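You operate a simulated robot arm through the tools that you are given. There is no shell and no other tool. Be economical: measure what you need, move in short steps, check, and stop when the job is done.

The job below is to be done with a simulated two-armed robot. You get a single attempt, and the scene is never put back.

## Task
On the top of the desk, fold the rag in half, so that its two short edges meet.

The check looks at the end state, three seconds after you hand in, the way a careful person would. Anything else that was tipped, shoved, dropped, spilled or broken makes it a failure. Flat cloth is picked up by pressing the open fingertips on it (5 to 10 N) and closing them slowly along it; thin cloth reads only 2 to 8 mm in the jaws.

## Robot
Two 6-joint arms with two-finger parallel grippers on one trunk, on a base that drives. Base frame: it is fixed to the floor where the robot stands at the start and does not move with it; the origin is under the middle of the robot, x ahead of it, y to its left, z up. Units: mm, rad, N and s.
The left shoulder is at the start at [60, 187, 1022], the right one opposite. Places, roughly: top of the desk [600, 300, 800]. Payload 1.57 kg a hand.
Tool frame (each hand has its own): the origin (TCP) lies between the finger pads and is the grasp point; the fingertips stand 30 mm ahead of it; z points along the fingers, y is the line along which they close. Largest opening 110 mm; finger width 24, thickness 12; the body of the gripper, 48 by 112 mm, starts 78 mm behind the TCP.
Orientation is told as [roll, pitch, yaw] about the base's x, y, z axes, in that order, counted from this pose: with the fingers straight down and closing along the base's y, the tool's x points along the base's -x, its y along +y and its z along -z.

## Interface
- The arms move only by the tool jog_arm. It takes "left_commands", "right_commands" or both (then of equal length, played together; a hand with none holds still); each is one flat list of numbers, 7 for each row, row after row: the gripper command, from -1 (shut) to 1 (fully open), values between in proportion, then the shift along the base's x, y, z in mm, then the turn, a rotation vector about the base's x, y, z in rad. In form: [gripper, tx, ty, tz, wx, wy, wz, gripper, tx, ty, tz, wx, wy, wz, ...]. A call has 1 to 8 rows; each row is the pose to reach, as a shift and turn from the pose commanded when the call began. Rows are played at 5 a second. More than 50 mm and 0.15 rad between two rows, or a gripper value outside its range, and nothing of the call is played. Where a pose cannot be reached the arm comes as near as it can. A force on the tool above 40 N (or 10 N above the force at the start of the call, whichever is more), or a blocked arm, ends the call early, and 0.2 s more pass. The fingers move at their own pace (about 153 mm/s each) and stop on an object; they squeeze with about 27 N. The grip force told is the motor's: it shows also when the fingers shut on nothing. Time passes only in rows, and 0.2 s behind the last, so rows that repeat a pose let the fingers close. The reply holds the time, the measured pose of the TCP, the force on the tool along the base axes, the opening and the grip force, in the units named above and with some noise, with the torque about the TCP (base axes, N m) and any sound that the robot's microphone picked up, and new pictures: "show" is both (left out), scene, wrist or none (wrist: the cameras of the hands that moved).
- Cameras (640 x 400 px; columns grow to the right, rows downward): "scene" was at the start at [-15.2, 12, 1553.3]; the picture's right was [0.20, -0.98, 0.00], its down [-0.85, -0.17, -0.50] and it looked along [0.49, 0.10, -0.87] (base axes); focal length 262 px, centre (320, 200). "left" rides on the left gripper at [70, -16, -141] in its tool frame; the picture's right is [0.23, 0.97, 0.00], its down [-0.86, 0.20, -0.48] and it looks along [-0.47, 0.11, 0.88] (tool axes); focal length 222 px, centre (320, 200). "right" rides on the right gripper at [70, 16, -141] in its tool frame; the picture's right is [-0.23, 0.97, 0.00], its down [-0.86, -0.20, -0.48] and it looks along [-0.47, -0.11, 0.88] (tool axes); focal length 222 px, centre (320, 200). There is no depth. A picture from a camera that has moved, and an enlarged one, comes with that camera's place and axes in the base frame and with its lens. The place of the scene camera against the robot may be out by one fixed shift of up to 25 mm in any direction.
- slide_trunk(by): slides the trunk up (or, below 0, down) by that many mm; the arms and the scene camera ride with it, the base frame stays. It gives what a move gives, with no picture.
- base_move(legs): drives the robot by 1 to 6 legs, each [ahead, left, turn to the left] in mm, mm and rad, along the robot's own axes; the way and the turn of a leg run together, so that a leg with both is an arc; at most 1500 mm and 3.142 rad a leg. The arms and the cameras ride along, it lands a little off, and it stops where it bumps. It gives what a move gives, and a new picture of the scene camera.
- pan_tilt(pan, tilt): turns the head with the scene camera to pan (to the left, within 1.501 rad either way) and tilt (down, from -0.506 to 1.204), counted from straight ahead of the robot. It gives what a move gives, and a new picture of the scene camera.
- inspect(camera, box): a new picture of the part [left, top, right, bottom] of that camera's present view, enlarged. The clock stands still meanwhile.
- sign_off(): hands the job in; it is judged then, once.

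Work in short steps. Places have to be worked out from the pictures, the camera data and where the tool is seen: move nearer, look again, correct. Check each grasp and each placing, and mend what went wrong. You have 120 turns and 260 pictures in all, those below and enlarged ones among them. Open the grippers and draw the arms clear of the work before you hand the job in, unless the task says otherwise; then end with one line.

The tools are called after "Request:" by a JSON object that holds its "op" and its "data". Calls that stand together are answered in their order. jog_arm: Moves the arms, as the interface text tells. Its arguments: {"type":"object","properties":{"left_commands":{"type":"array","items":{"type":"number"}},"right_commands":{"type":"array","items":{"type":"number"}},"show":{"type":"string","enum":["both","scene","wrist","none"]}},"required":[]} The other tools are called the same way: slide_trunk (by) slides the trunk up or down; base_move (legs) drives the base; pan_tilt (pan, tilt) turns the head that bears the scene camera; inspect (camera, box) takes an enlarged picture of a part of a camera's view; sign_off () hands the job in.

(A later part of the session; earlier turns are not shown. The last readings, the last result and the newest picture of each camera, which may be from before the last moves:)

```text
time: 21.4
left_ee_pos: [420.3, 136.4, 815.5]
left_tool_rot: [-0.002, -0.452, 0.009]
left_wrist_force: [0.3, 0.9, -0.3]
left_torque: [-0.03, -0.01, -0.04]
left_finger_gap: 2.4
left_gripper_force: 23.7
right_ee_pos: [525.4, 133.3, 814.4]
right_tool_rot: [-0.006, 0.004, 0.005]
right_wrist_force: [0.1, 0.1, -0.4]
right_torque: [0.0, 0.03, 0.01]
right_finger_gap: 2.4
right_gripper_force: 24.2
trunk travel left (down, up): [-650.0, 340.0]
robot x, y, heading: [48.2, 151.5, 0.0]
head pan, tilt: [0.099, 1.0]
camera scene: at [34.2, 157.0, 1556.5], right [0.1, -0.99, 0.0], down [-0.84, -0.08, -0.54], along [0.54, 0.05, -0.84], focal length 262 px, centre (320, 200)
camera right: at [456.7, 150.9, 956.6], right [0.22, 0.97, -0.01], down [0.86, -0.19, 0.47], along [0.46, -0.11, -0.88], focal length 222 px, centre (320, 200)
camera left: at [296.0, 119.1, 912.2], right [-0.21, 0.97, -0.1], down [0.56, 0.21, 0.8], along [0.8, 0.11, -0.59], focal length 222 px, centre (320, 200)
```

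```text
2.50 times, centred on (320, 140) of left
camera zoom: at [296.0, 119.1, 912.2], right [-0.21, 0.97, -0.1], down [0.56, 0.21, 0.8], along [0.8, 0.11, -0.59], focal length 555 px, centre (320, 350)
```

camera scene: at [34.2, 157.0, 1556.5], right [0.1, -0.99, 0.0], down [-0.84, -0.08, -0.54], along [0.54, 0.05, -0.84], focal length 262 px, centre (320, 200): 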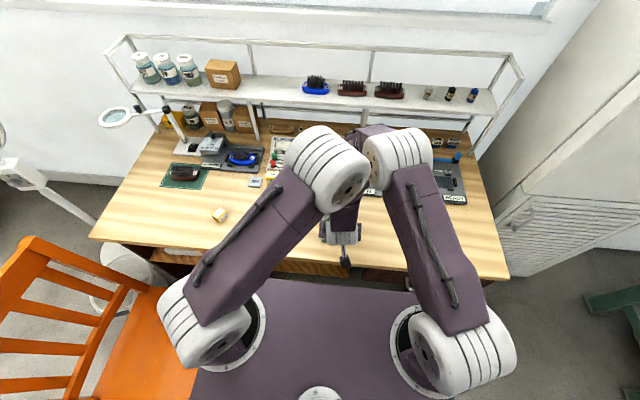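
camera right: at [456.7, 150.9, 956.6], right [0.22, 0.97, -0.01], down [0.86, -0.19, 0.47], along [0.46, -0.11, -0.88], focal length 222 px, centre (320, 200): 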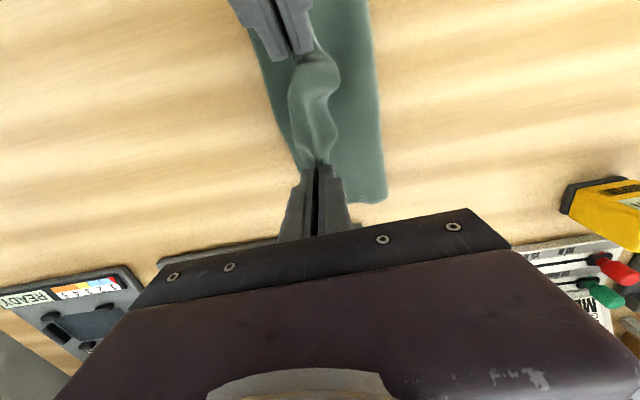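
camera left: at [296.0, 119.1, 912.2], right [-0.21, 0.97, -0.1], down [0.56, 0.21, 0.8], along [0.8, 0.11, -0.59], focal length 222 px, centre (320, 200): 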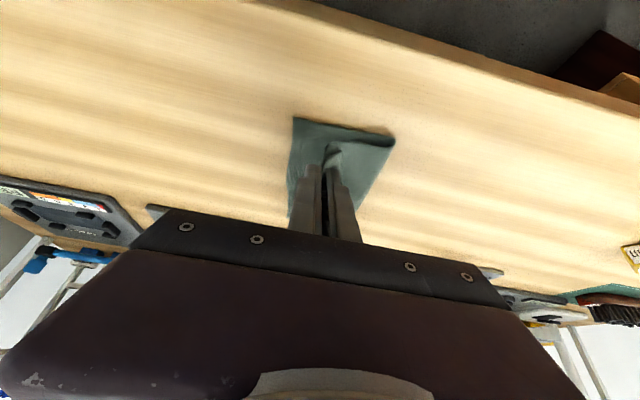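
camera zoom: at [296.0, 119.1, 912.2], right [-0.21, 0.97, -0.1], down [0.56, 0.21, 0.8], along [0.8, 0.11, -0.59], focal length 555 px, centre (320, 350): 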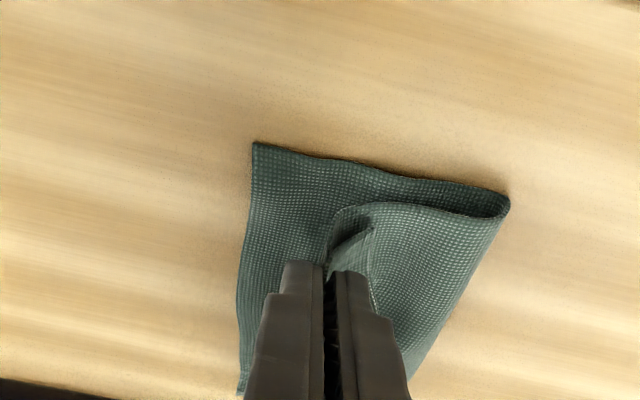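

The hem is turned back at the pinches, as expected from a top pinch. The lower layer is in place (C≈(403,105)), so I release in the air so that the cloth can spring flat, then look.

Request:
{"op": "jog_arm", "data": {"left_commands": [-0.5, 0, 0, 0, 0, 0, 0, 0, 0, 0, 3, 0, 0, 0, 0, 0, 0, 25, 0, 0, 0, 0, 0, 0, 60, 0, 0, 0, 0, 0, 0, 95, 0, 0, 0], "right_commands": [-0.5, 0, 0, 0, 0, 0, 0, 0, 0, 0, 3, 0, 0, 0, 0, 0, 0, 25, 0, 0, 0, 0, 0, 0, 60, 0, 0, 0, 0, 0, 0, 95, 0, 0, 0]}}

Request:
{"op": "inspect", "data": {"camera": "right", "box": [180, 0, 420, 200]}}

Request:
{"op": "inspect", "data": {"camera": "left", "box": [220, 40, 420, 200]}}

```text
time: 22.6
left_ee_pos: [419.4, 135.1, 910.5]
left_tool_rot: [-0.004, -0.454, 0.009]
left_wrist_force: [-0.8, 0.2, -0.1]
left_torque: [-0.01, 0.0, -0.06]
left_finger_gap: 54.8
left_gripper_force: 0.0
right_ee_pos: [523.1, 135.8, 911.5]
right_tool_rot: [-0.009, 0.004, 0.002]
right_wrist_force: [0.4, -0.5, 0.0]
right_torque: [-0.03, -0.02, -0.02]
right_finger_gap: 55.0
right_gripper_force: 0.1
trunk travel left (down, up): [-650.0, 340.0]
robot x, y, heading: [43.8, 148.2, -0.002]
head pan, tilt: [0.099, 1.0]
camera scene: at [32.8, 157.5, 1556.4], right [0.1, -0.99, 0.0], down [-0.84, -0.08, -0.54], along [0.54, 0.05, -0.84], focal length 262 px, centre (320, 200)
camera right: at [454.8, 153.1, 1053.5], right [0.22, 0.97, -0.01], down [0.86, -0.19, 0.48], along [0.46, -0.11, -0.88], focal length 222 px, centre (320, 200)
camera left: at [295.4, 119.2, 1006.6], right [-0.21, 0.97, -0.1], down [0.56, 0.21, 0.8], along [0.8, 0.11, -0.58], focal length 222 px, centre (320, 200)
```

scene: 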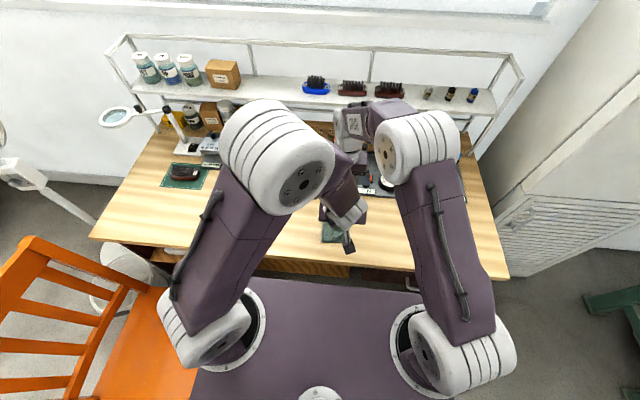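
right: 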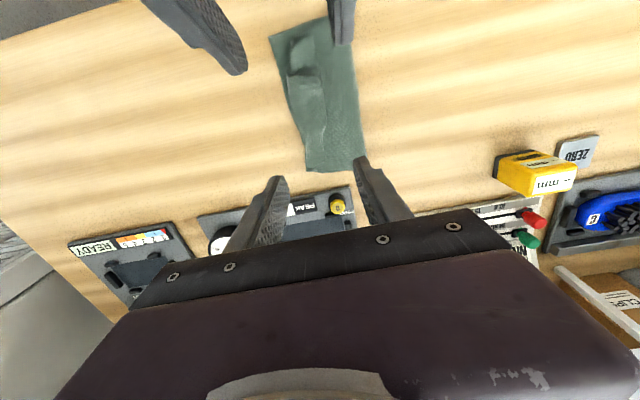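
left: 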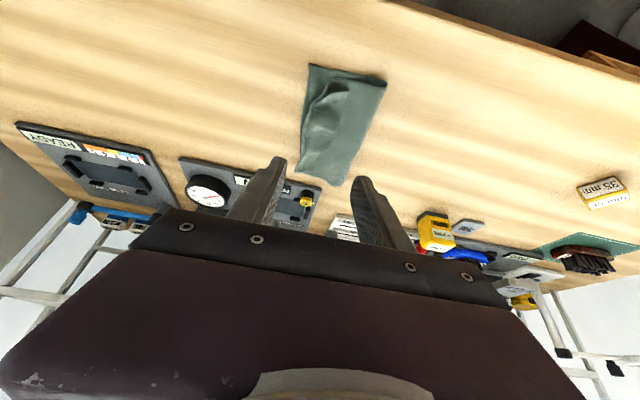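

```text
2.00 times, centred on (300, 100) of right
camera zoom: at [454.8, 153.1, 1053.5], right [0.22, 0.97, -0.01], down [0.86, -0.19, 0.48], along [0.46, -0.11, -0.88], focal length 444 px, centre (360, 400)
```

zoom: 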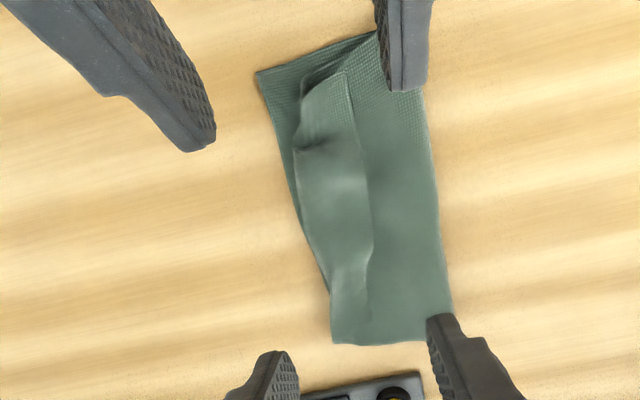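

```text
2.50 times, centred on (320, 120) of left
camera zoom: at [295.4, 119.2, 1006.6], right [-0.21, 0.97, -0.1], down [0.56, 0.21, 0.8], along [0.8, 0.11, -0.58], focal length 555 px, centre (320, 400)
```

zoom: 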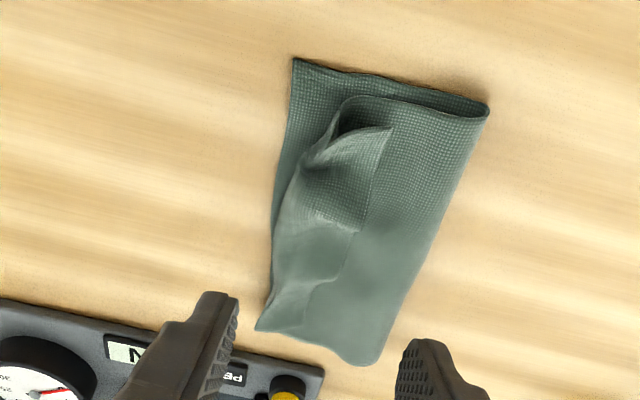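

The cloth is folded, but a 20–30 mm hem of the moving edge is turned back on top (crease at y≈115–121, free edge at y≈136–152), and the fold line is at y≈188. I need to flip that hem to the right. First I move the left hand off to the left and get clear views.

Request:
{"op": "jog_arm", "data": {"left_commands": [0, 0, 40, 10, 0, 0, 0, 0, 0, 80, 20, 0, 0, 0, 0, 0, 120, 20, 0, 0, 0, 0, -10, 150, 20, 0, 0, 0], "right_commands": [0, 0, -30, 10, 0, 0, 0, 0, 0, -60, 10, 0, 0, 0, 0, 0, -90, 10, 0, 0, 0, 0, 0, -100, 10, 0, 0, 0]}}

Request:
{"op": "inspect", "data": {"camera": "left", "box": [100, 20, 340, 180]}}

Request:
{"op": "inspect", "data": {"camera": "scene", "box": [280, 180, 400, 260]}}

```text
time: 23.6
left_ee_pos: [422.2, 283.3, 931.1]
left_tool_rot: [-0.003, -0.447, 0.01]
left_wrist_force: [0.6, -0.2, -0.7]
left_torque: [-0.03, -0.02, -0.03]
left_finger_gap: 55.3
left_gripper_force: 0.0
left hand out of reach, approached as far as the arm can: row 4
right_ee_pos: [526.0, 32.3, 919.7]
right_tool_rot: [-0.006, 0.006, 0.002]
right_wrist_force: [-1.0, 0.3, -0.2]
right_torque: [0.0, -0.02, -0.01]
right_finger_gap: 54.8
right_gripper_force: 0.0
trunk travel left (down, up): [-650.0, 340.0]
robot x, y, heading: [46.5, 149.6, -0.001]
head pan, tilt: [0.099, 1.0]
camera scene: at [34.4, 157.6, 1556.5], right [0.1, -0.99, 0.0], down [-0.84, -0.08, -0.54], along [0.54, 0.05, -0.84], focal length 262 px, centre (320, 200)
camera right: at [457.3, 49.9, 1062.8], right [0.22, 0.97, -0.01], down [0.86, -0.19, 0.48], along [0.46, -0.11, -0.88], focal length 222 px, centre (320, 200)
camera left: at [299.1, 266.9, 1028.4], right [-0.21, 0.97, -0.1], down [0.56, 0.21, 0.8], along [0.8, 0.11, -0.59], focal length 222 px, centre (320, 200)
```

scene: 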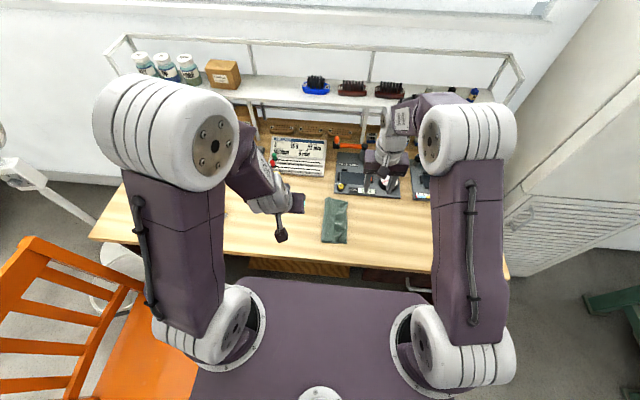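
right: 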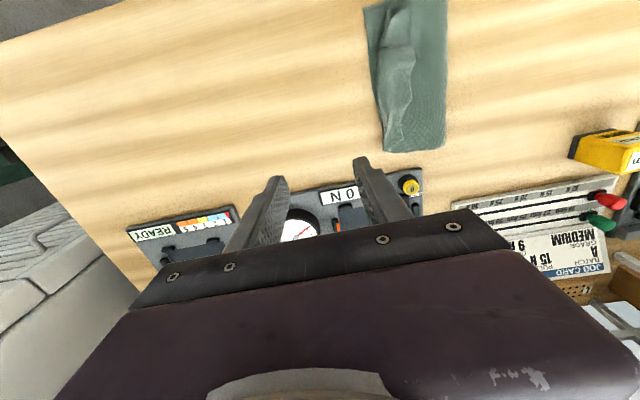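
left: 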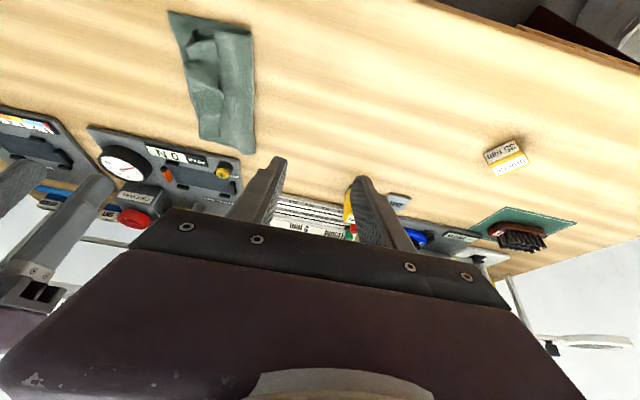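

```text
2.50 times, centred on (220, 100) of left
camera zoom: at [299.1, 266.9, 1028.4], right [-0.21, 0.97, -0.1], down [0.56, 0.21, 0.8], along [0.8, 0.11, -0.59], focal length 555 px, centre (570, 450)
```

zoom: 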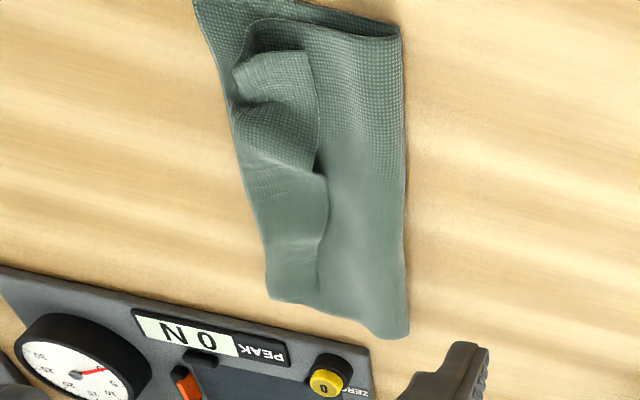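

```text
5.00 times, centred on (340, 220) of scene
camera zoom: at [34.4, 157.6, 1556.5], right [0.1, -0.99, 0.0], down [-0.84, -0.08, -0.54], along [0.54, 0.05, -0.84], focal length 1313 px, centre (220, 100)
```

zoom: 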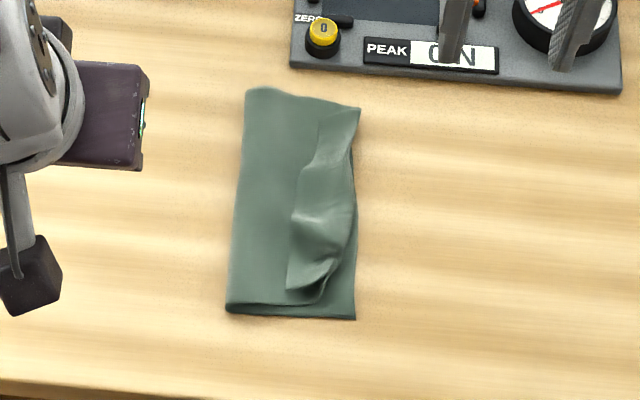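

The view is clear: the hem's free edge runs along y≈151 (x 416–477) to y≈140 (x 530), with the crease at y≈105–115. I will straddle the free edge with the right hand at (528,140), left finger just outside the edge, and drag the hem into it.

Request:
{"op": "jog_arm", "data": {"right_commands": [-0.564, 1, 40, -10, 0, 0, 0, -0.564, 2, 80, -30, -0.06, 0, 0, -0.564, 2, 98, -70, -0.06, 0, 0, -0.564, 2, 98, -100, -0.06, 0, 0, -0.564, 2, 98, -116, -0.06, 0, 0], "show": "wrist"}}

Request:
{"op": "inspect", "data": {"camera": "right", "box": [220, 60, 420, 220]}}

Request:
{"op": "inspect", "data": {"camera": "left", "box": [100, 20, 340, 180]}}

```text
time: 24.8
left_ee_pos: [423.9, 283.4, 929.9]
left_tool_rot: [-0.004, -0.45, 0.006]
left_wrist_force: [-0.1, 0.1, 0.8]
left_torque: [0.01, -0.03, 0.0]
left_finger_gap: 54.8
left_gripper_force: 0.1
right_ee_pos: [527.1, 129.6, 804.2]
right_tool_rot: [-0.067, 0.005, 0.002]
right_wrist_force: [-0.7, -1.2, 0.2]
right_torque: [0.0, 0.02, -0.01]
right_finger_gap: 23.9
right_gripper_force: 0.0
trunk travel left (down, up): [-650.0, 340.0]
robot x, y, heading: [42.1, 154.0, 0.007]
head pan, tilt: [0.099, 1.0]
camera right: at [456.9, 156.0, 944.1], right [0.22, 0.97, -0.07], down [0.86, -0.17, 0.49], along [0.46, -0.17, -0.87], focal length 222 px, centre (320, 200)
```

right: 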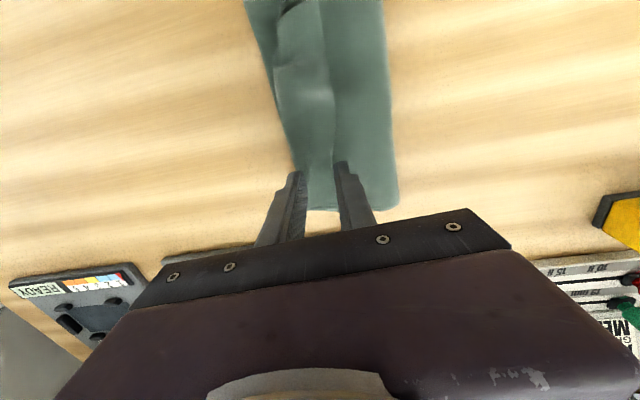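

```text
2.50 times, centred on (320, 140) of right
camera zoom: at [456.9, 156.0, 944.1], right [0.22, 0.97, -0.07], down [0.86, -0.17, 0.49], along [0.46, -0.17, -0.87], focal length 555 px, centre (320, 350)
```

zoom: 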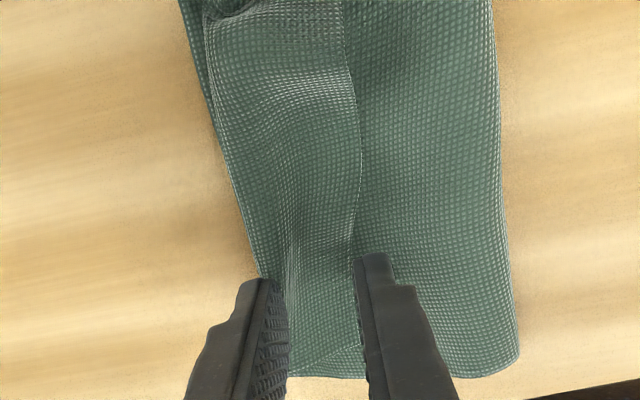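

```text
2.50 times, centred on (220, 100) of left
camera zoom: at [299.6, 266.1, 1028.3], right [-0.21, 0.97, -0.1], down [0.56, 0.2, 0.8], along [0.8, 0.11, -0.59], focal length 555 px, centre (570, 450)
```

zoom: 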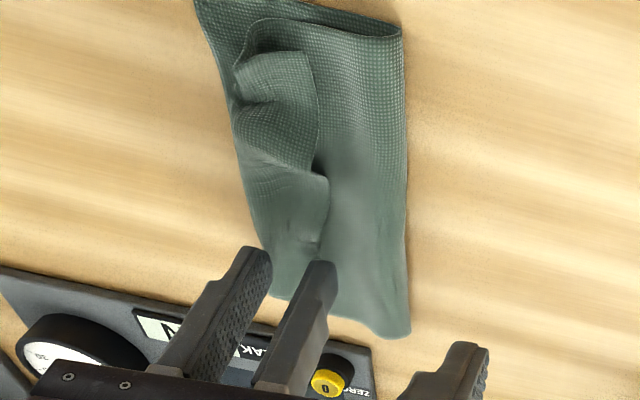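

The right finger is slightly off the crease; I narrow the jaws to 18 mm, shift toward the hem, and descend to contact.

Request:
{"op": "jog_arm", "data": {"right_commands": [-0.673, -6, 5, 0, 0, 0, 0, -0.673, -6, 5, -5, 0, 0, 0, -0.673, -6, 5, -8, 0, 0, 0, -0.673, -6, 5, -10, 0, 0, 0], "show": "none"}}

Request:
{"op": "inspect", "data": {"camera": "right", "box": [220, 60, 420, 220]}}

```text
time: 25.8
left_ee_pos: [422.6, 283.1, 931.9]
left_tool_rot: [-0.003, -0.45, 0.007]
left_wrist_force: [0.2, -0.4, 0.1]
left_torque: [0.01, 0.01, -0.05]
left_finger_gap: 55.3
left_gripper_force: 0.1
right_ee_pos: [522.8, 135.1, 794.0]
right_tool_rot: [-0.066, 0.005, 0.004]
right_wrist_force: [-0.6, -0.3, 0.1]
right_torque: [0.01, 0.02, 0.01]
right_finger_gap: 17.8
right_gripper_force: 0.0
trunk travel left (down, up): [-650.0, 340.0]
robot x, y, heading: [45.2, 147.5, 0.001]
head pan, tilt: [0.099, 1.0]
```

```text
2.50 times, centred on (320, 140) of right
camera zoom: at [453.3, 161.4, 934.7], right [0.22, 0.97, -0.07], down [0.86, -0.17, 0.49], along [0.46, -0.17, -0.87], focal length 555 px, centre (320, 350)
```

zoom: 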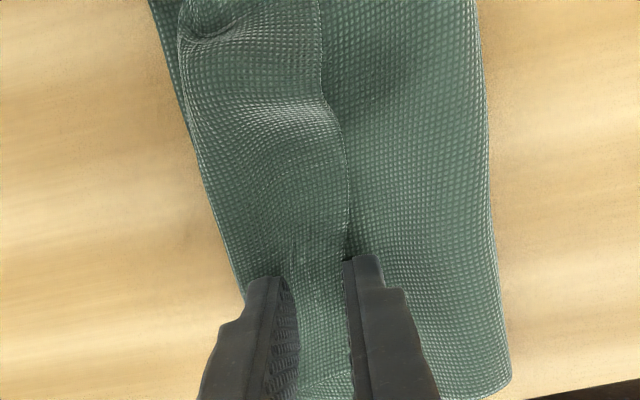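

Alignment is good: the edge lies just inside the left finger. A few more millimetres down to contact.

Request:
{"op": "jog_arm", "data": {"right_commands": [-0.673, 0, 0, -1, 0, 0, 0, -0.673, 0, 0, -2, 0, 0, 0, -0.673, 0, 0, -2.5, 0, 0, 0], "show": "none"}}

```text
time: 26.6
left_ee_pos: [421.3, 283.9, 931.5]
left_tool_rot: [-0.001, -0.452, 0.006]
left_wrist_force: [-0.3, 0.0, 0.0]
left_torque: [0.05, -0.04, 0.0]
left_finger_gap: 55.0
left_gripper_force: 0.1
right_ee_pos: [522.6, 136.5, 792.6]
right_tool_rot: [-0.065, 0.001, 0.002]
right_wrist_force: [0.3, -1.6, 18.3]
right_torque: [0.14, 0.02, 0.02]
right_finger_gap: 16.6
right_gripper_force: 0.1
trunk travel left (down, up): [-650.0, 340.0]
robot x, y, heading: [46.3, 152.6, 0.001]
head pan, tilt: [0.099, 1.0]
```

18 N is a bit much; I ease off 1 mm and close slowly, shifting left so the left finger stays put.

Request:
{"op": "jog_arm", "data": {"right_commands": [-0.673, 0, 0, 1, 0, 0, 0, -0.72, 0, 1.5, 1, 0, 0, 0, -0.77, 0, 3, 1, 0, 0, 0, -0.82, 0, 4.5, 1, 0, 0, 0, -0.87, 0, 6, 1, 0, 0, 0, -0.92, 0, 7, 1, 0, 0, 0, -1, 0, 8, 1, 0, 0, 0, -1, 0, 8, 1, 0, 0, 0], "show": "none"}}

Request:
{"op": "inspect", "data": {"camera": "right", "box": [220, 60, 420, 220]}}

Request:
{"op": "inspect", "data": {"camera": "left", "box": [100, 20, 340, 180]}}

```text
time: 28.4
left_ee_pos: [421.4, 281.8, 932.6]
left_tool_rot: [-0.002, -0.452, 0.008]
left_wrist_force: [0.4, -0.3, 0.6]
left_torque: [-0.01, -0.02, 0.02]
left_finger_gap: 55.2
left_gripper_force: 0.0
right_ee_pos: [521.6, 143.5, 793.9]
right_tool_rot: [-0.067, 0.004, 0.002]
right_wrist_force: [2.5, -4.9, 22.7]
right_torque: [-0.23, -0.18, 0.0]
right_finger_gap: 2.0
right_gripper_force: 24.0
trunk travel left (down, up): [-650.0, 340.0]
robot x, y, heading: [46.0, 147.8, 0.002]
head pan, tilt: [0.099, 1.0]
```

```text
2.50 times, centred on (320, 140) of right
camera zoom: at [451.9, 169.9, 933.9], right [0.22, 0.97, -0.06], down [0.86, -0.17, 0.49], along [0.46, -0.16, -0.87], focal length 555 px, centre (320, 350)
```

zoom: 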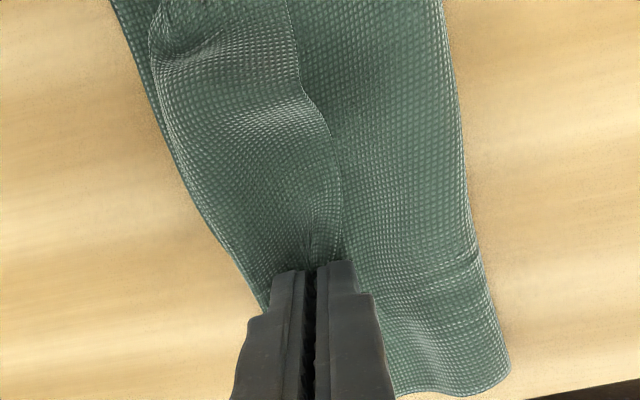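

```text
2.50 times, centred on (220, 100) of left
camera zoom: at [297.6, 265.5, 1029.1], right [-0.21, 0.97, -0.1], down [0.56, 0.2, 0.8], along [0.8, 0.11, -0.59], focal length 555 px, centre (570, 450)
```

zoom: 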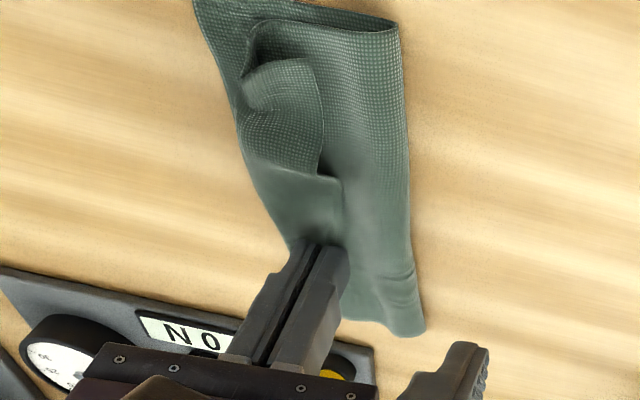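

The jaws are at 2 mm; I lift 35 mm to see what was gripped.

Request:
{"op": "jog_arm", "data": {"right_commands": [-1, 0, 0, 8, 0, 0, 0, -1, 0, 0, 20, 0, 0, 0, -1, 0, 0, 35, 0, 0, 0], "show": "none"}}

Request:
{"op": "inspect", "data": {"camera": "right", "box": [200, 20, 440, 220]}}

Request:
{"op": "inspect", "data": {"camera": "left", "box": [100, 20, 340, 180]}}

```text
time: 29.1
left_ee_pos: [422.1, 283.4, 931.4]
left_tool_rot: [-0.003, -0.45, 0.007]
left_wrist_force: [0.2, -0.2, -0.1]
left_torque: [-0.03, 0.01, 0.01]
left_finger_gap: 55.0
left_gripper_force: 0.0
right_ee_pos: [522.1, 145.0, 827.7]
right_tool_rot: [-0.066, 0.007, 0.003]
right_wrist_force: [-1.4, -0.1, 0.0]
right_torque: [0.01, -0.03, 0.01]
right_finger_gap: 1.8
right_gripper_force: 23.8
trunk travel left (down, up): [-650.0, 340.0]
robot x, y, heading: [47.4, 153.7, -0.002]
head pan, tilt: [0.099, 1.0]
```

```text
2.00 times, centred on (320, 120) of right
camera zoom: at [453.7, 171.3, 969.0], right [0.22, 0.97, -0.07], down [0.86, -0.16, 0.48], along [0.46, -0.17, -0.87], focal length 444 px, centre (320, 360)
```

zoom: 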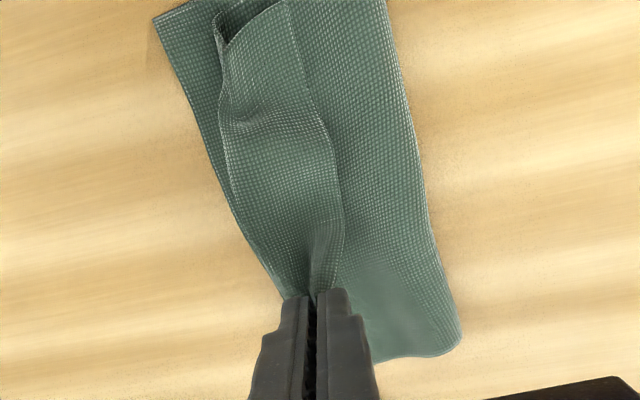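

```text
2.50 times, centred on (220, 100) of left
camera zoom: at [299.5, 266.3, 1028.2], right [-0.21, 0.97, -0.1], down [0.56, 0.21, 0.8], along [0.8, 0.11, -0.59], focal length 555 px, centre (570, 450)
```

zoom: 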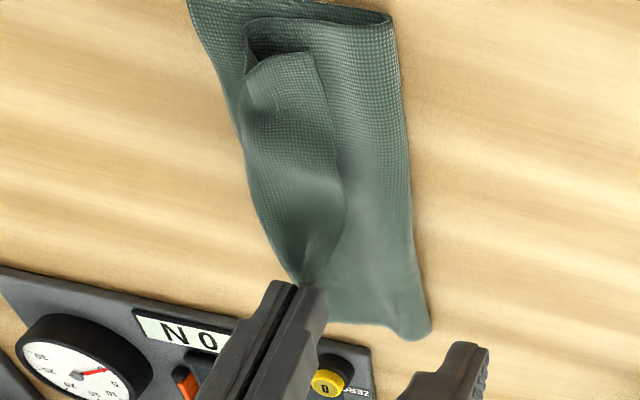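

Only the hem is held, with its free edge in the jaws. I swing it up and over to the right while rolling the hand so the edge lays outward.

Request:
{"op": "jog_arm", "data": {"right_commands": [-1, 0, -8, 15, 0.1, 0, 0, -1, 0, -20, 25, 0.2, 0, 0, -1, 0, -35, 25, 0.3, 0, 0, -1, 0, -50, 15, 0.4, 0, 0, -1, 0, -60, 2, 0.47, 0, 0, -1, 0, -62, -8, 0.47, 0, 0], "show": "none"}}

Request:
{"op": "inspect", "data": {"camera": "right", "box": [200, 0, 520, 220]}}

Request:
{"op": "inspect", "data": {"camera": "left", "box": [100, 20, 340, 180]}}

```text
time: 30.6
left_ee_pos: [423.4, 284.5, 930.5]
left_tool_rot: [-0.003, -0.451, 0.006]
left_wrist_force: [-1.1, -0.2, -0.5]
left_torque: [0.02, 0.02, 0.0]
left_finger_gap: 54.8
left_gripper_force: 0.0
right_ee_pos: [520.8, 83.0, 821.2]
right_tool_rot: [0.404, 0.002, 0.006]
right_wrist_force: [-0.2, 0.8, -0.8]
right_torque: [-0.02, -0.01, 0.0]
right_finger_gap: 1.8
right_gripper_force: 23.1
trunk travel left (down, up): [-650.0, 340.0]
robot x, y, heading: [46.2, 151.3, -0.002]
head pan, tilt: [0.099, 1.0]
```

```text
1.82 times, centred on (360, 110) of right
camera zoom: at [452.5, 42.9, 957.6], right [0.22, 0.9, 0.38], down [0.86, -0.37, 0.36], along [0.46, 0.25, -0.85], focal length 404 px, centre (247, 364)
```

zoom: 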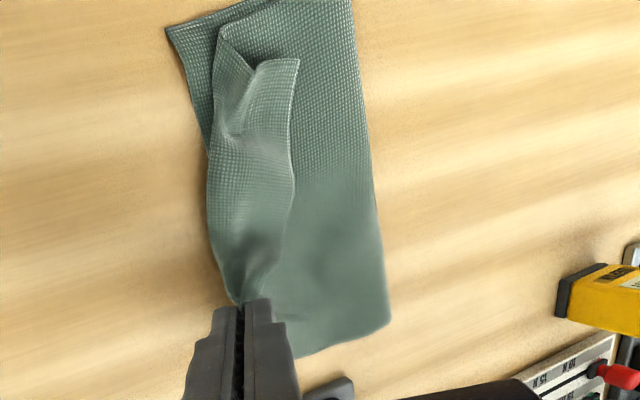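

```text
2.50 times, centred on (220, 100) of left
camera zoom: at [299.5, 266.3, 1028.3], right [-0.21, 0.97, -0.1], down [0.56, 0.21, 0.8], along [0.8, 0.11, -0.59], focal length 555 px, centre (570, 450)
```

zoom: 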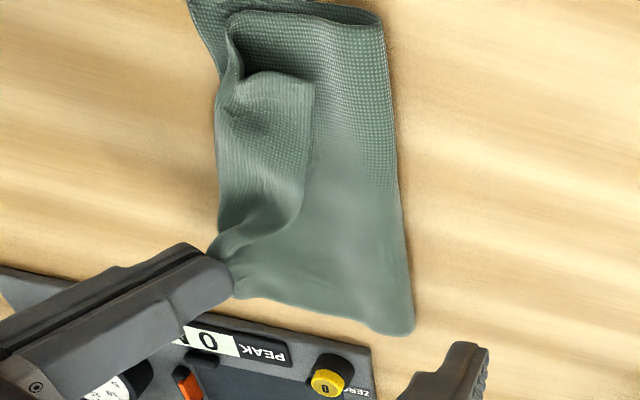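

The far corner has flipped over nicely. I keep holding it and bring the left hand to straddle the near hem's free edge at about (432,151).

Request:
{"op": "jog_arm", "data": {"left_commands": [-0.2, 2, -40, -10, 0, 0, 0, -0.6, 4, -80, -30, -0.06, 0, 0, -0.6, 5, -115, -50, -0.06, 0, 0, -0.6, 5, -141, -80, -0.06, 0, 0, -0.6, 5, -141, -110, -0.06, 0, 0], "show": "none"}}

Request:
{"op": "inspect", "data": {"camera": "left", "box": [220, 60, 420, 220]}}

Request:
{"op": "inspect", "data": {"camera": "right", "box": [200, 0, 520, 220]}}

```text
time: 31.8
left_ee_pos: [427.1, 141.4, 822.2]
left_tool_rot: [-0.072, -0.452, 0.037]
left_wrist_force: [-0.2, 0.2, -0.8]
left_torque: [0.04, -0.01, -0.03]
left_finger_gap: 22.3
left_gripper_force: 0.2
right_ee_pos: [521.6, 82.4, 820.0]
right_tool_rot: [0.404, 0.005, 0.006]
right_wrist_force: [0.5, -0.1, 0.5]
right_torque: [-0.01, 0.0, 0.01]
right_finger_gap: 2.0
right_gripper_force: 23.7
trunk travel left (down, up): [-650.0, 340.0]
robot x, y, heading: [49.7, 149.8, 0.004]
head pan, tilt: [0.099, 1.0]
```

```text
2.50 times, centred on (320, 140) of left
camera zoom: at [304.3, 130.3, 919.4], right [-0.21, 0.96, -0.16], down [0.56, 0.25, 0.79], along [0.8, 0.08, -0.59], focal length 555 px, centre (320, 350)
```

zoom: 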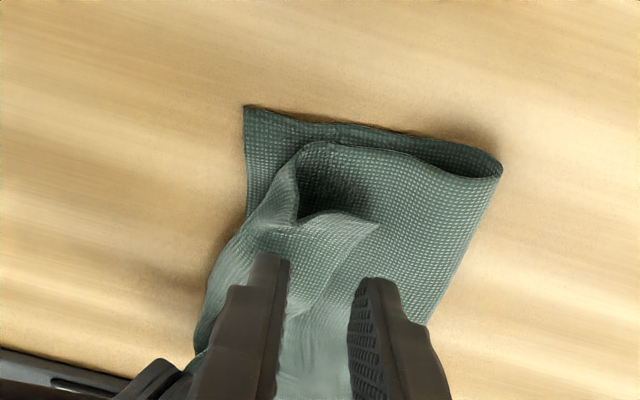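

```text
1.82 times, centred on (360, 110) of right
camera zoom: at [453.0, 43.3, 957.5], right [0.22, 0.9, 0.38], down [0.86, -0.37, 0.36], along [0.46, 0.25, -0.85], focal length 404 px, centre (247, 364)
```

zoom: 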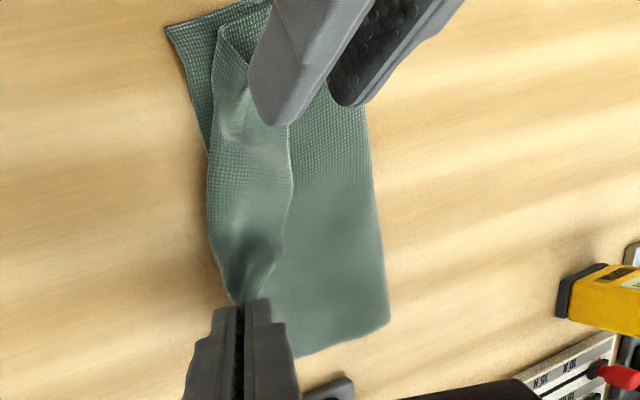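

The hem's near corner D is at about (424,152) and raised; the fingers straddle it well. I descend further.

Request:
{"op": "jog_arm", "data": {"left_commands": [-0.6, -2, 1, -10, 0, 0, 0, -0.6, -2, 1, -18, 0, 0, 0, -0.6, -2, 1, -23, 0, 0, 0, -0.6, -2, 1, -26, 0, 0, 0], "show": "none"}}

Request:
{"op": "inspect", "data": {"camera": "left", "box": [220, 60, 420, 220]}}

```text
time: 32.8
left_ee_pos: [425.2, 141.1, 796.5]
left_tool_rot: [-0.072, -0.452, 0.038]
left_wrist_force: [-1.4, -0.5, 2.0]
left_torque: [0.01, 0.0, -0.02]
left_finger_gap: 21.7
left_gripper_force: 0.1
right_ee_pos: [520.5, 83.3, 821.0]
right_tool_rot: [0.404, 0.004, 0.005]
right_wrist_force: [0.2, 0.2, 1.2]
right_torque: [-0.01, 0.03, -0.01]
right_finger_gap: 1.8
right_gripper_force: 23.2
trunk travel left (down, up): [-650.0, 340.0]
robot x, y, heading: [47.6, 147.0, 0.001]
head pan, tilt: [0.099, 1.0]
```

```text
2.50 times, centred on (320, 140) of left
camera zoom: at [302.1, 130.7, 893.4], right [-0.21, 0.96, -0.16], down [0.56, 0.25, 0.79], along [0.8, 0.08, -0.59], focal length 555 px, centre (320, 350)
```

zoom: 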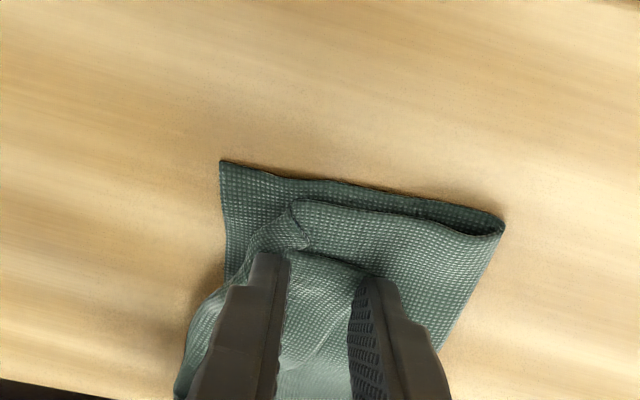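

The hem edge sits between the pads at 2 N. I press 1 mm more and close with a left shift.

Request:
{"op": "jog_arm", "data": {"left_commands": [-0.6, 0, 0, -1, 0, 0, 0, -0.66, 0, 1.5, -1, 0, 0, 0, -0.72, 0, 3, -1, 0, 0, 0, -0.78, 0, 4.5, -1, 0, 0, 0, -0.84, 0, 6, -1, 0, 0, 0, -0.9, 0, 7.5, -1, 0, 0, 0, -1, 0, 9, -1, 0, 0, 0, -1, 0, 9, 2, 0, 0, 0], "show": "none"}}

Request:
{"op": "jog_arm", "data": {"left_commands": [-1, 0, -3, 8, 0, 0, 0, -1, 0, -6, 18, 0, 0, 0, -1, 0, -10, 28, 0, 0, 0], "show": "none"}}

Request:
{"op": "inspect", "data": {"camera": "left", "box": [220, 60, 420, 220]}}

Request:
{"op": "inspect", "data": {"camera": "right", "box": [200, 0, 520, 220]}}

```text
time: 34.5
left_ee_pos: [427.1, 152.3, 796.6]
left_tool_rot: [-0.07, -0.45, 0.037]
left_wrist_force: [0.2, 1.0, -0.8]
left_torque: [0.0, -0.03, 0.02]
left_finger_gap: 0.1
left_gripper_force: 20.6
right_ee_pos: [522.3, 83.0, 820.8]
right_tool_rot: [0.404, 0.002, 0.005]
right_wrist_force: [-0.9, 0.4, -0.8]
right_torque: [-0.06, -0.01, -0.01]
right_finger_gap: 2.0
right_gripper_force: 23.6
trunk travel left (down, up): [-650.0, 340.0]
robot x, y, heading: [46.2, 148.8, -0.001]
head pan, tilt: [0.099, 1.0]
```

```text
time: 35.4
left_ee_pos: [426.5, 140.5, 825.8]
left_tool_rot: [-0.068, -0.452, 0.038]
left_wrist_force: [-0.9, 0.5, -0.4]
left_torque: [0.02, 0.01, -0.02]
left_finger_gap: 0.0
left_gripper_force: 21.5
right_ee_pos: [521.5, 82.3, 820.3]
right_tool_rot: [0.405, 0.003, 0.005]
right_wrist_force: [0.6, -0.4, 0.1]
right_torque: [-0.03, 0.0, 0.0]
right_finger_gap: 2.1
right_gripper_force: 23.6
trunk travel left (down, up): [-650.0, 340.0]
robot x, y, heading: [44.3, 148.6, 0.0]
head pan, tilt: [0.099, 1.0]
```

```text
2.50 times, centred on (320, 140) of left
camera zoom: at [303.2, 129.1, 924.3], right [-0.21, 0.96, -0.16], down [0.56, 0.25, 0.79], along [0.8, 0.08, -0.59], focal length 555 px, centre (320, 350)
```

zoom: 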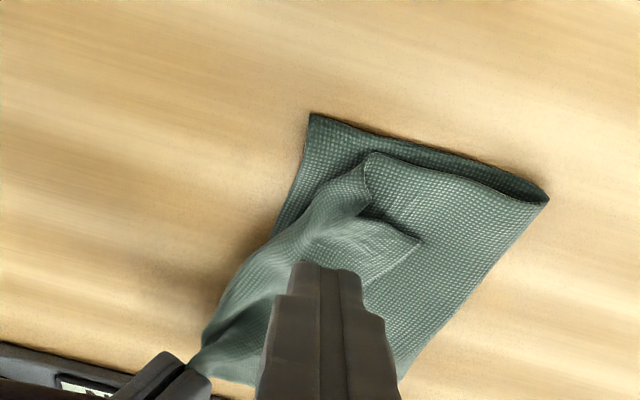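

```text
1.82 times, centred on (360, 110) of right
camera zoom: at [452.4, 42.9, 957.7], right [0.22, 0.9, 0.38], down [0.86, -0.37, 0.36], along [0.46, 0.25, -0.85], focal length 404 px, centre (247, 364)
```

zoom: 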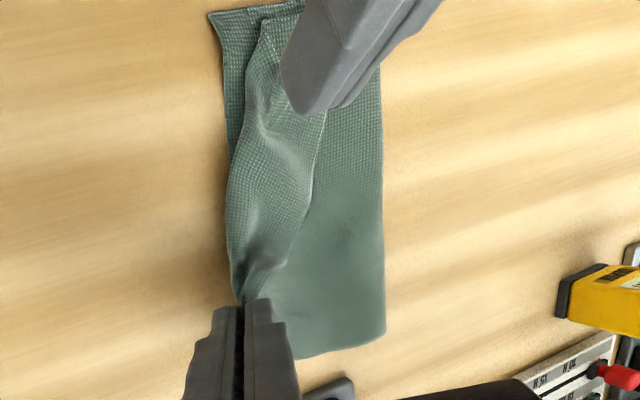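

The left hand missed (gap 0) and dragged the near end about 14 mm left (C≈(403,121)), which is harmless. I back the left hand out, lay down and release the flipped far corner, then redo the near one with the right hand, whose technique worked.

Request:
{"op": "jog_arm", "data": {"left_commands": [-1, 0, 30, 25, 0, 0, 0, -1, 0, 70, 50, 0, 0, 0, -1, 0, 110, 80, 0, 0, 0, -1, 0, 140, 100, 0, 0, 0, -1, 0, 140, 100, 0, 0, 0, -1, 0, 140, 100, 0, 0, 0, -1, 0, 140, 100, 0, 0, 0], "right_commands": [-1, 0, 3, -5, 0, 0, 0, -1, 0, 6, -10, 0, 0, 0, -1, 0, 8, -14, 0, 0, 0, -0.7, 0, 8, -14, 0, 0, 0, -0.7, 0, 8, -12, 0, 0, 0, -0.7, 0, 0, 6, 0, 0, 0, -0.7, 0, -15, 40, 0, 0, 0], "show": "none"}}

Request:
{"op": "inspect", "data": {"camera": "left", "box": [100, 20, 340, 180]}}

Request:
{"op": "inspect", "data": {"camera": "scene", "box": [280, 180, 400, 260]}}

```text
time: 37.0
left_ee_pos: [425.7, 281.2, 926.6]
left_tool_rot: [-0.069, -0.453, 0.034]
left_wrist_force: [-0.1, -0.2, 0.1]
left_torque: [-0.04, -0.04, 0.01]
left_finger_gap: 0.0
left_gripper_force: 21.2
right_ee_pos: [522.1, 65.4, 860.8]
right_tool_rot: [0.405, 0.002, 0.005]
right_wrist_force: [-0.3, 0.0, 0.0]
right_torque: [0.0, -0.01, -0.02]
right_finger_gap: 16.4
right_gripper_force: 0.1
trunk travel left (down, up): [-650.0, 340.0]
robot x, y, heading: [46.5, 148.2, -0.004]
head pan, tilt: [0.099, 1.0]
```

```text
2.50 times, centred on (220, 100) of left
camera zoom: at [302.3, 269.6, 1023.7], right [-0.21, 0.96, -0.16], down [0.56, 0.25, 0.79], along [0.8, 0.08, -0.59], focal length 555 px, centre (570, 450)
```

zoom: 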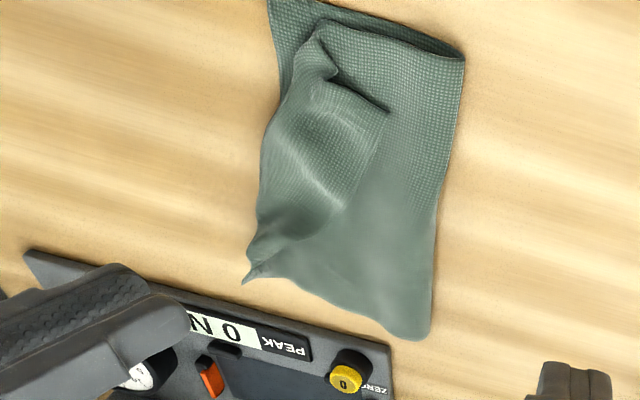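

```text
5.00 times, centred on (340, 220) of scene
camera zoom: at [33.3, 156.2, 1556.5], right [0.1, -0.99, 0.0], down [-0.84, -0.08, -0.54], along [0.54, 0.05, -0.84], focal length 1313 px, centre (220, 100)
```

zoom: 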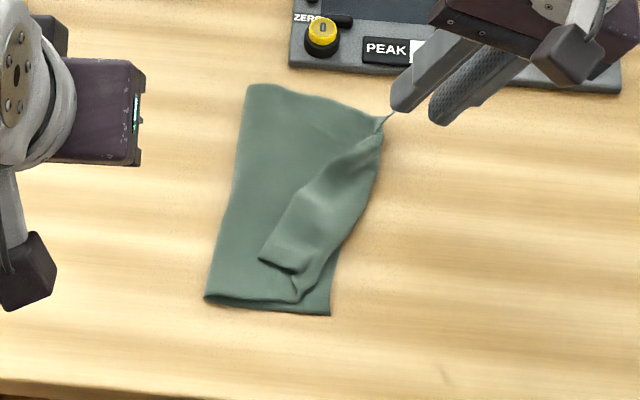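

The far corner now points right. The near corner D is at about (435,170) with the hem still turned back; I bring the right hand, vertical again, to straddle the edge at (446,169), moving the left hand further away.

Request:
{"op": "jog_arm", "data": {"left_commands": [-1, 5, 20, 10, 0, 0, 0, -1, 10, 40, 20, 0, 0, 0, -1, 10, 60, 30, 0, 0, 0, -1, 10, 80, 30, 0, 0, 0, -1, 10, 80, 30, 0, 0, 0, -1, 10, 80, 30, 0, 0, 0], "right_commands": [-0.6, -15, 15, 25, -0.12, 0, 0, -0.6, -35, 40, 30, -0.24, 0, 0, -0.6, -55, 70, 20, -0.36, 0, 0, -0.6, -70, 88, 0, -0.465, 0, 0, -0.6, -76, 95, -25, -0.465, 0, 0, -0.6, -76, 95, -48, -0.465, 0, 0], "show": "none"}}

Request:
{"op": "inspect", "data": {"camera": "right", "box": [220, 60, 420, 220]}}

Request:
{"op": "inspect", "data": {"camera": "left", "box": [20, 20, 260, 180]}}

```text
time: 38.4
left_ee_pos: [437.2, 361.2, 953.9]
left_tool_rot: [-0.072, -0.452, 0.037]
left_wrist_force: [-0.2, -0.3, -0.7]
left_torque: [0.02, 0.02, 0.0]
left_finger_gap: 0.0
left_gripper_force: 21.4
right_ee_pos: [448.8, 162.6, 811.7]
right_tool_rot: [-0.061, 0.005, 0.002]
right_wrist_force: [0.2, 0.6, -0.7]
right_torque: [0.01, 0.0, 0.0]
right_finger_gap: 21.9
right_gripper_force: 0.0
trunk travel left (down, up): [-650.0, 340.0]
robot x, y, heading: [45.5, 150.2, -0.001]
head pan, tilt: [0.099, 1.0]
```

```text
2.50 times, centred on (320, 140) of right
camera zoom: at [379.6, 187.8, 952.9], right [0.22, 0.97, -0.06], down [0.86, -0.17, 0.49], along [0.46, -0.16, -0.87], focal length 555 px, centre (320, 350)
```

zoom: 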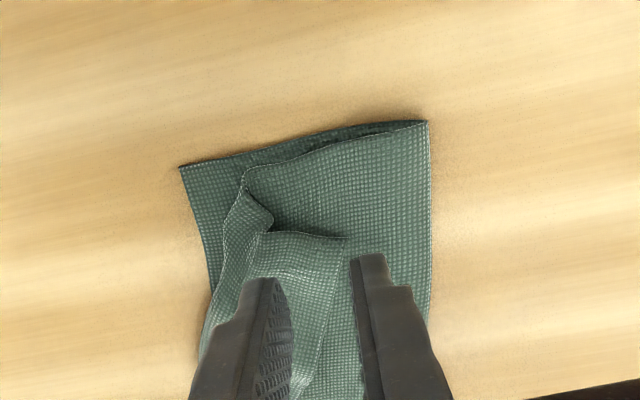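

```text
2.50 times, centred on (140, 100) of left
camera zoom: at [314.2, 350.0, 1051.9], right [-0.21, 0.96, -0.16], down [0.56, 0.25, 0.79], along [0.8, 0.08, -0.59], focal length 555 px, centre (770, 450)
```

zoom: 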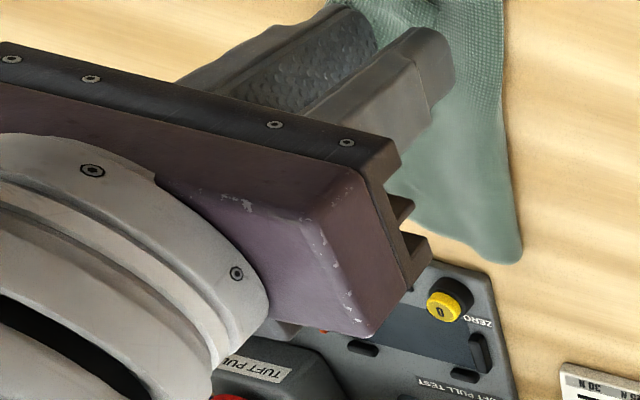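

The fingers straddle the hem corner properly; I lower to contact.

Request:
{"op": "jog_arm", "data": {"right_commands": [-0.6, -2, -1, -8, 0, 0, 0, -0.6, -2, -1, -14, 0, 0, 0, -0.6, -2, -1, -17, 0, 0, 0, -0.6, -2, -1, -19, 0, 0, 0], "show": "none"}}

Request:
{"op": "inspect", "data": {"camera": "right", "box": [220, 60, 420, 220]}}

```text
time: 39.4
left_ee_pos: [438.3, 360.3, 954.4]
left_tool_rot: [-0.069, -0.451, 0.037]
left_wrist_force: [1.0, 0.0, 0.5]
left_torque: [-0.02, 0.01, 0.01]
left_finger_gap: 0.0
left_gripper_force: 21.3
right_ee_pos: [445.6, 161.5, 793.4]
right_tool_rot: [-0.061, 0.005, 0.002]
right_wrist_force: [-0.4, -0.2, 0.8]
right_torque: [-0.01, 0.0, 0.03]
right_finger_gap: 22.1
right_gripper_force: 0.0
trunk travel left (down, up): [-650.0, 340.0]
robot x, y, heading: [45.9, 151.3, 0.0]
head pan, tilt: [0.099, 1.0]
```

```text
2.50 times, centred on (320, 140) of right
camera zoom: at [376.8, 186.7, 934.6], right [0.22, 0.97, -0.06], down [0.86, -0.17, 0.49], along [0.46, -0.16, -0.87], focal length 555 px, centre (320, 350)
```

zoom: 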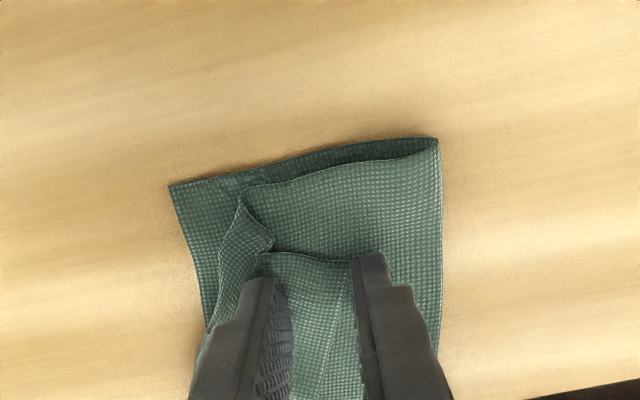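

Edge is right at the left pad. I press about 2 mm and close as in the successful grasp.

Request:
{"op": "jog_arm", "data": {"right_commands": [-0.6, 0, 0, -1, 0, 0, 0, -0.6, 0, 0, -2, 0, 0, 0, -0.66, 0, 2, -1.5, 0, 0, 0, -0.73, 0, 4, -1.2, 0, 0, 0, -0.8, 0, 6, -1.2, 0, 0, 0, -0.87, 0, 8, -1.2, 0, 0, 0, -0.94, 0, 9.5, -1.2, 0, 0, 0, -1, 0, 10, -1.2, 0, 0, 0], "show": "none"}}

Request:
{"op": "inspect", "data": {"camera": "right", "box": [220, 60, 420, 220]}}

```text
time: 41.1
left_ee_pos: [435.2, 359.2, 956.4]
left_tool_rot: [-0.071, -0.453, 0.037]
left_wrist_force: [-0.2, 0.1, -0.5]
left_torque: [-0.02, 0.01, 0.0]
left_finger_gap: 0.3
left_gripper_force: 21.7
right_ee_pos: [443.0, 171.0, 792.1]
right_tool_rot: [-0.059, 0.004, 0.001]
right_wrist_force: [-1.0, -6.3, 26.6]
right_torque: [-0.21, 0.15, 0.07]
right_finger_gap: 2.0
right_gripper_force: 24.3
trunk travel left (down, up): [-650.0, 340.0]
robot x, y, heading: [47.6, 147.3, -0.001]
head pan, tilt: [0.099, 1.0]
```

```text
2.50 times, centred on (320, 140) of right
camera zoom: at [374.0, 196.4, 933.1], right [0.22, 0.97, -0.06], down [0.86, -0.17, 0.49], along [0.46, -0.16, -0.87], focal length 555 px, centre (320, 350)
```

zoom: 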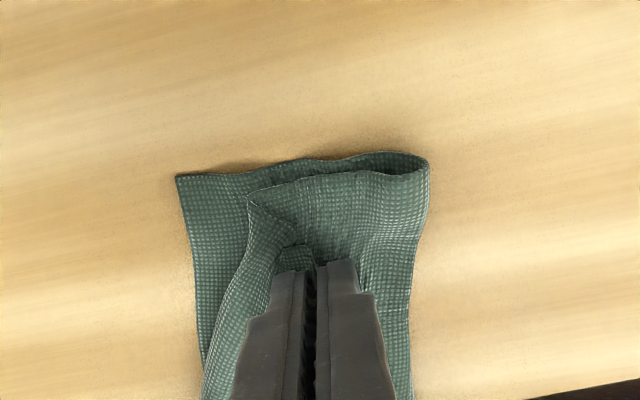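

Gap 2.0 mm, gripped. I lift and look at what is held.

Request:
{"op": "jog_arm", "data": {"right_commands": [-1, 0, -2, 10, 0, 0, 0, -1, 0, -6, 25, 0, 0, 0, -1, 0, -12, 40, 0, 0, 0], "show": "none"}}

Request:
{"op": "inspect", "data": {"camera": "right", "box": [200, 20, 440, 220]}}

Request:
{"op": "inspect", "data": {"camera": "scene", "box": [280, 180, 400, 260]}}

```text
time: 42.0
left_ee_pos: [438.0, 359.7, 954.0]
left_tool_rot: [-0.07, -0.452, 0.035]
left_wrist_force: [-0.1, 0.0, 0.3]
left_torque: [0.02, -0.02, 0.0]
left_finger_gap: 0.2
left_gripper_force: 21.3
right_ee_pos: [445.4, 160.1, 831.4]
right_tool_rot: [-0.062, 0.007, 0.002]
right_wrist_force: [0.9, 0.2, 0.4]
right_torque: [0.0, 0.02, 0.0]
right_finger_gap: 2.3
right_gripper_force: 23.8
trunk travel left (down, up): [-650.0, 340.0]
robot x, y, heading: [46.7, 150.8, 0.003]
head pan, tilt: [0.099, 1.0]
```

```text
2.00 times, centred on (320, 120) of right
camera zoom: at [376.3, 185.6, 971.5], right [0.22, 0.97, -0.06], down [0.86, -0.17, 0.48], along [0.46, -0.16, -0.87], focal length 444 px, centre (320, 360)
```

zoom: 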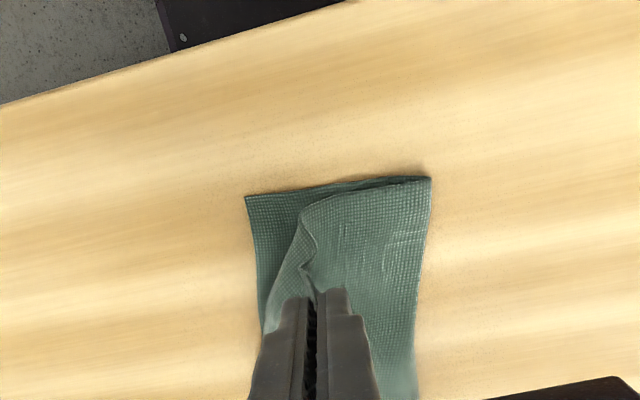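

```text
5.00 times, centred on (340, 220) of scene
camera zoom: at [34.8, 156.8, 1556.4], right [0.1, -0.99, 0.0], down [-0.84, -0.08, -0.54], along [0.54, 0.05, -0.84], focal length 1313 px, centre (220, 100)
```

zoom: 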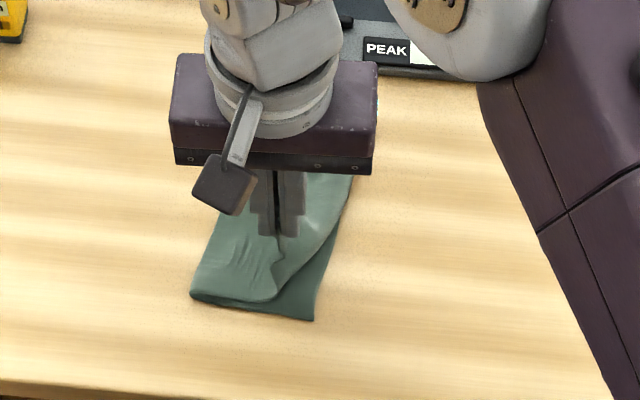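

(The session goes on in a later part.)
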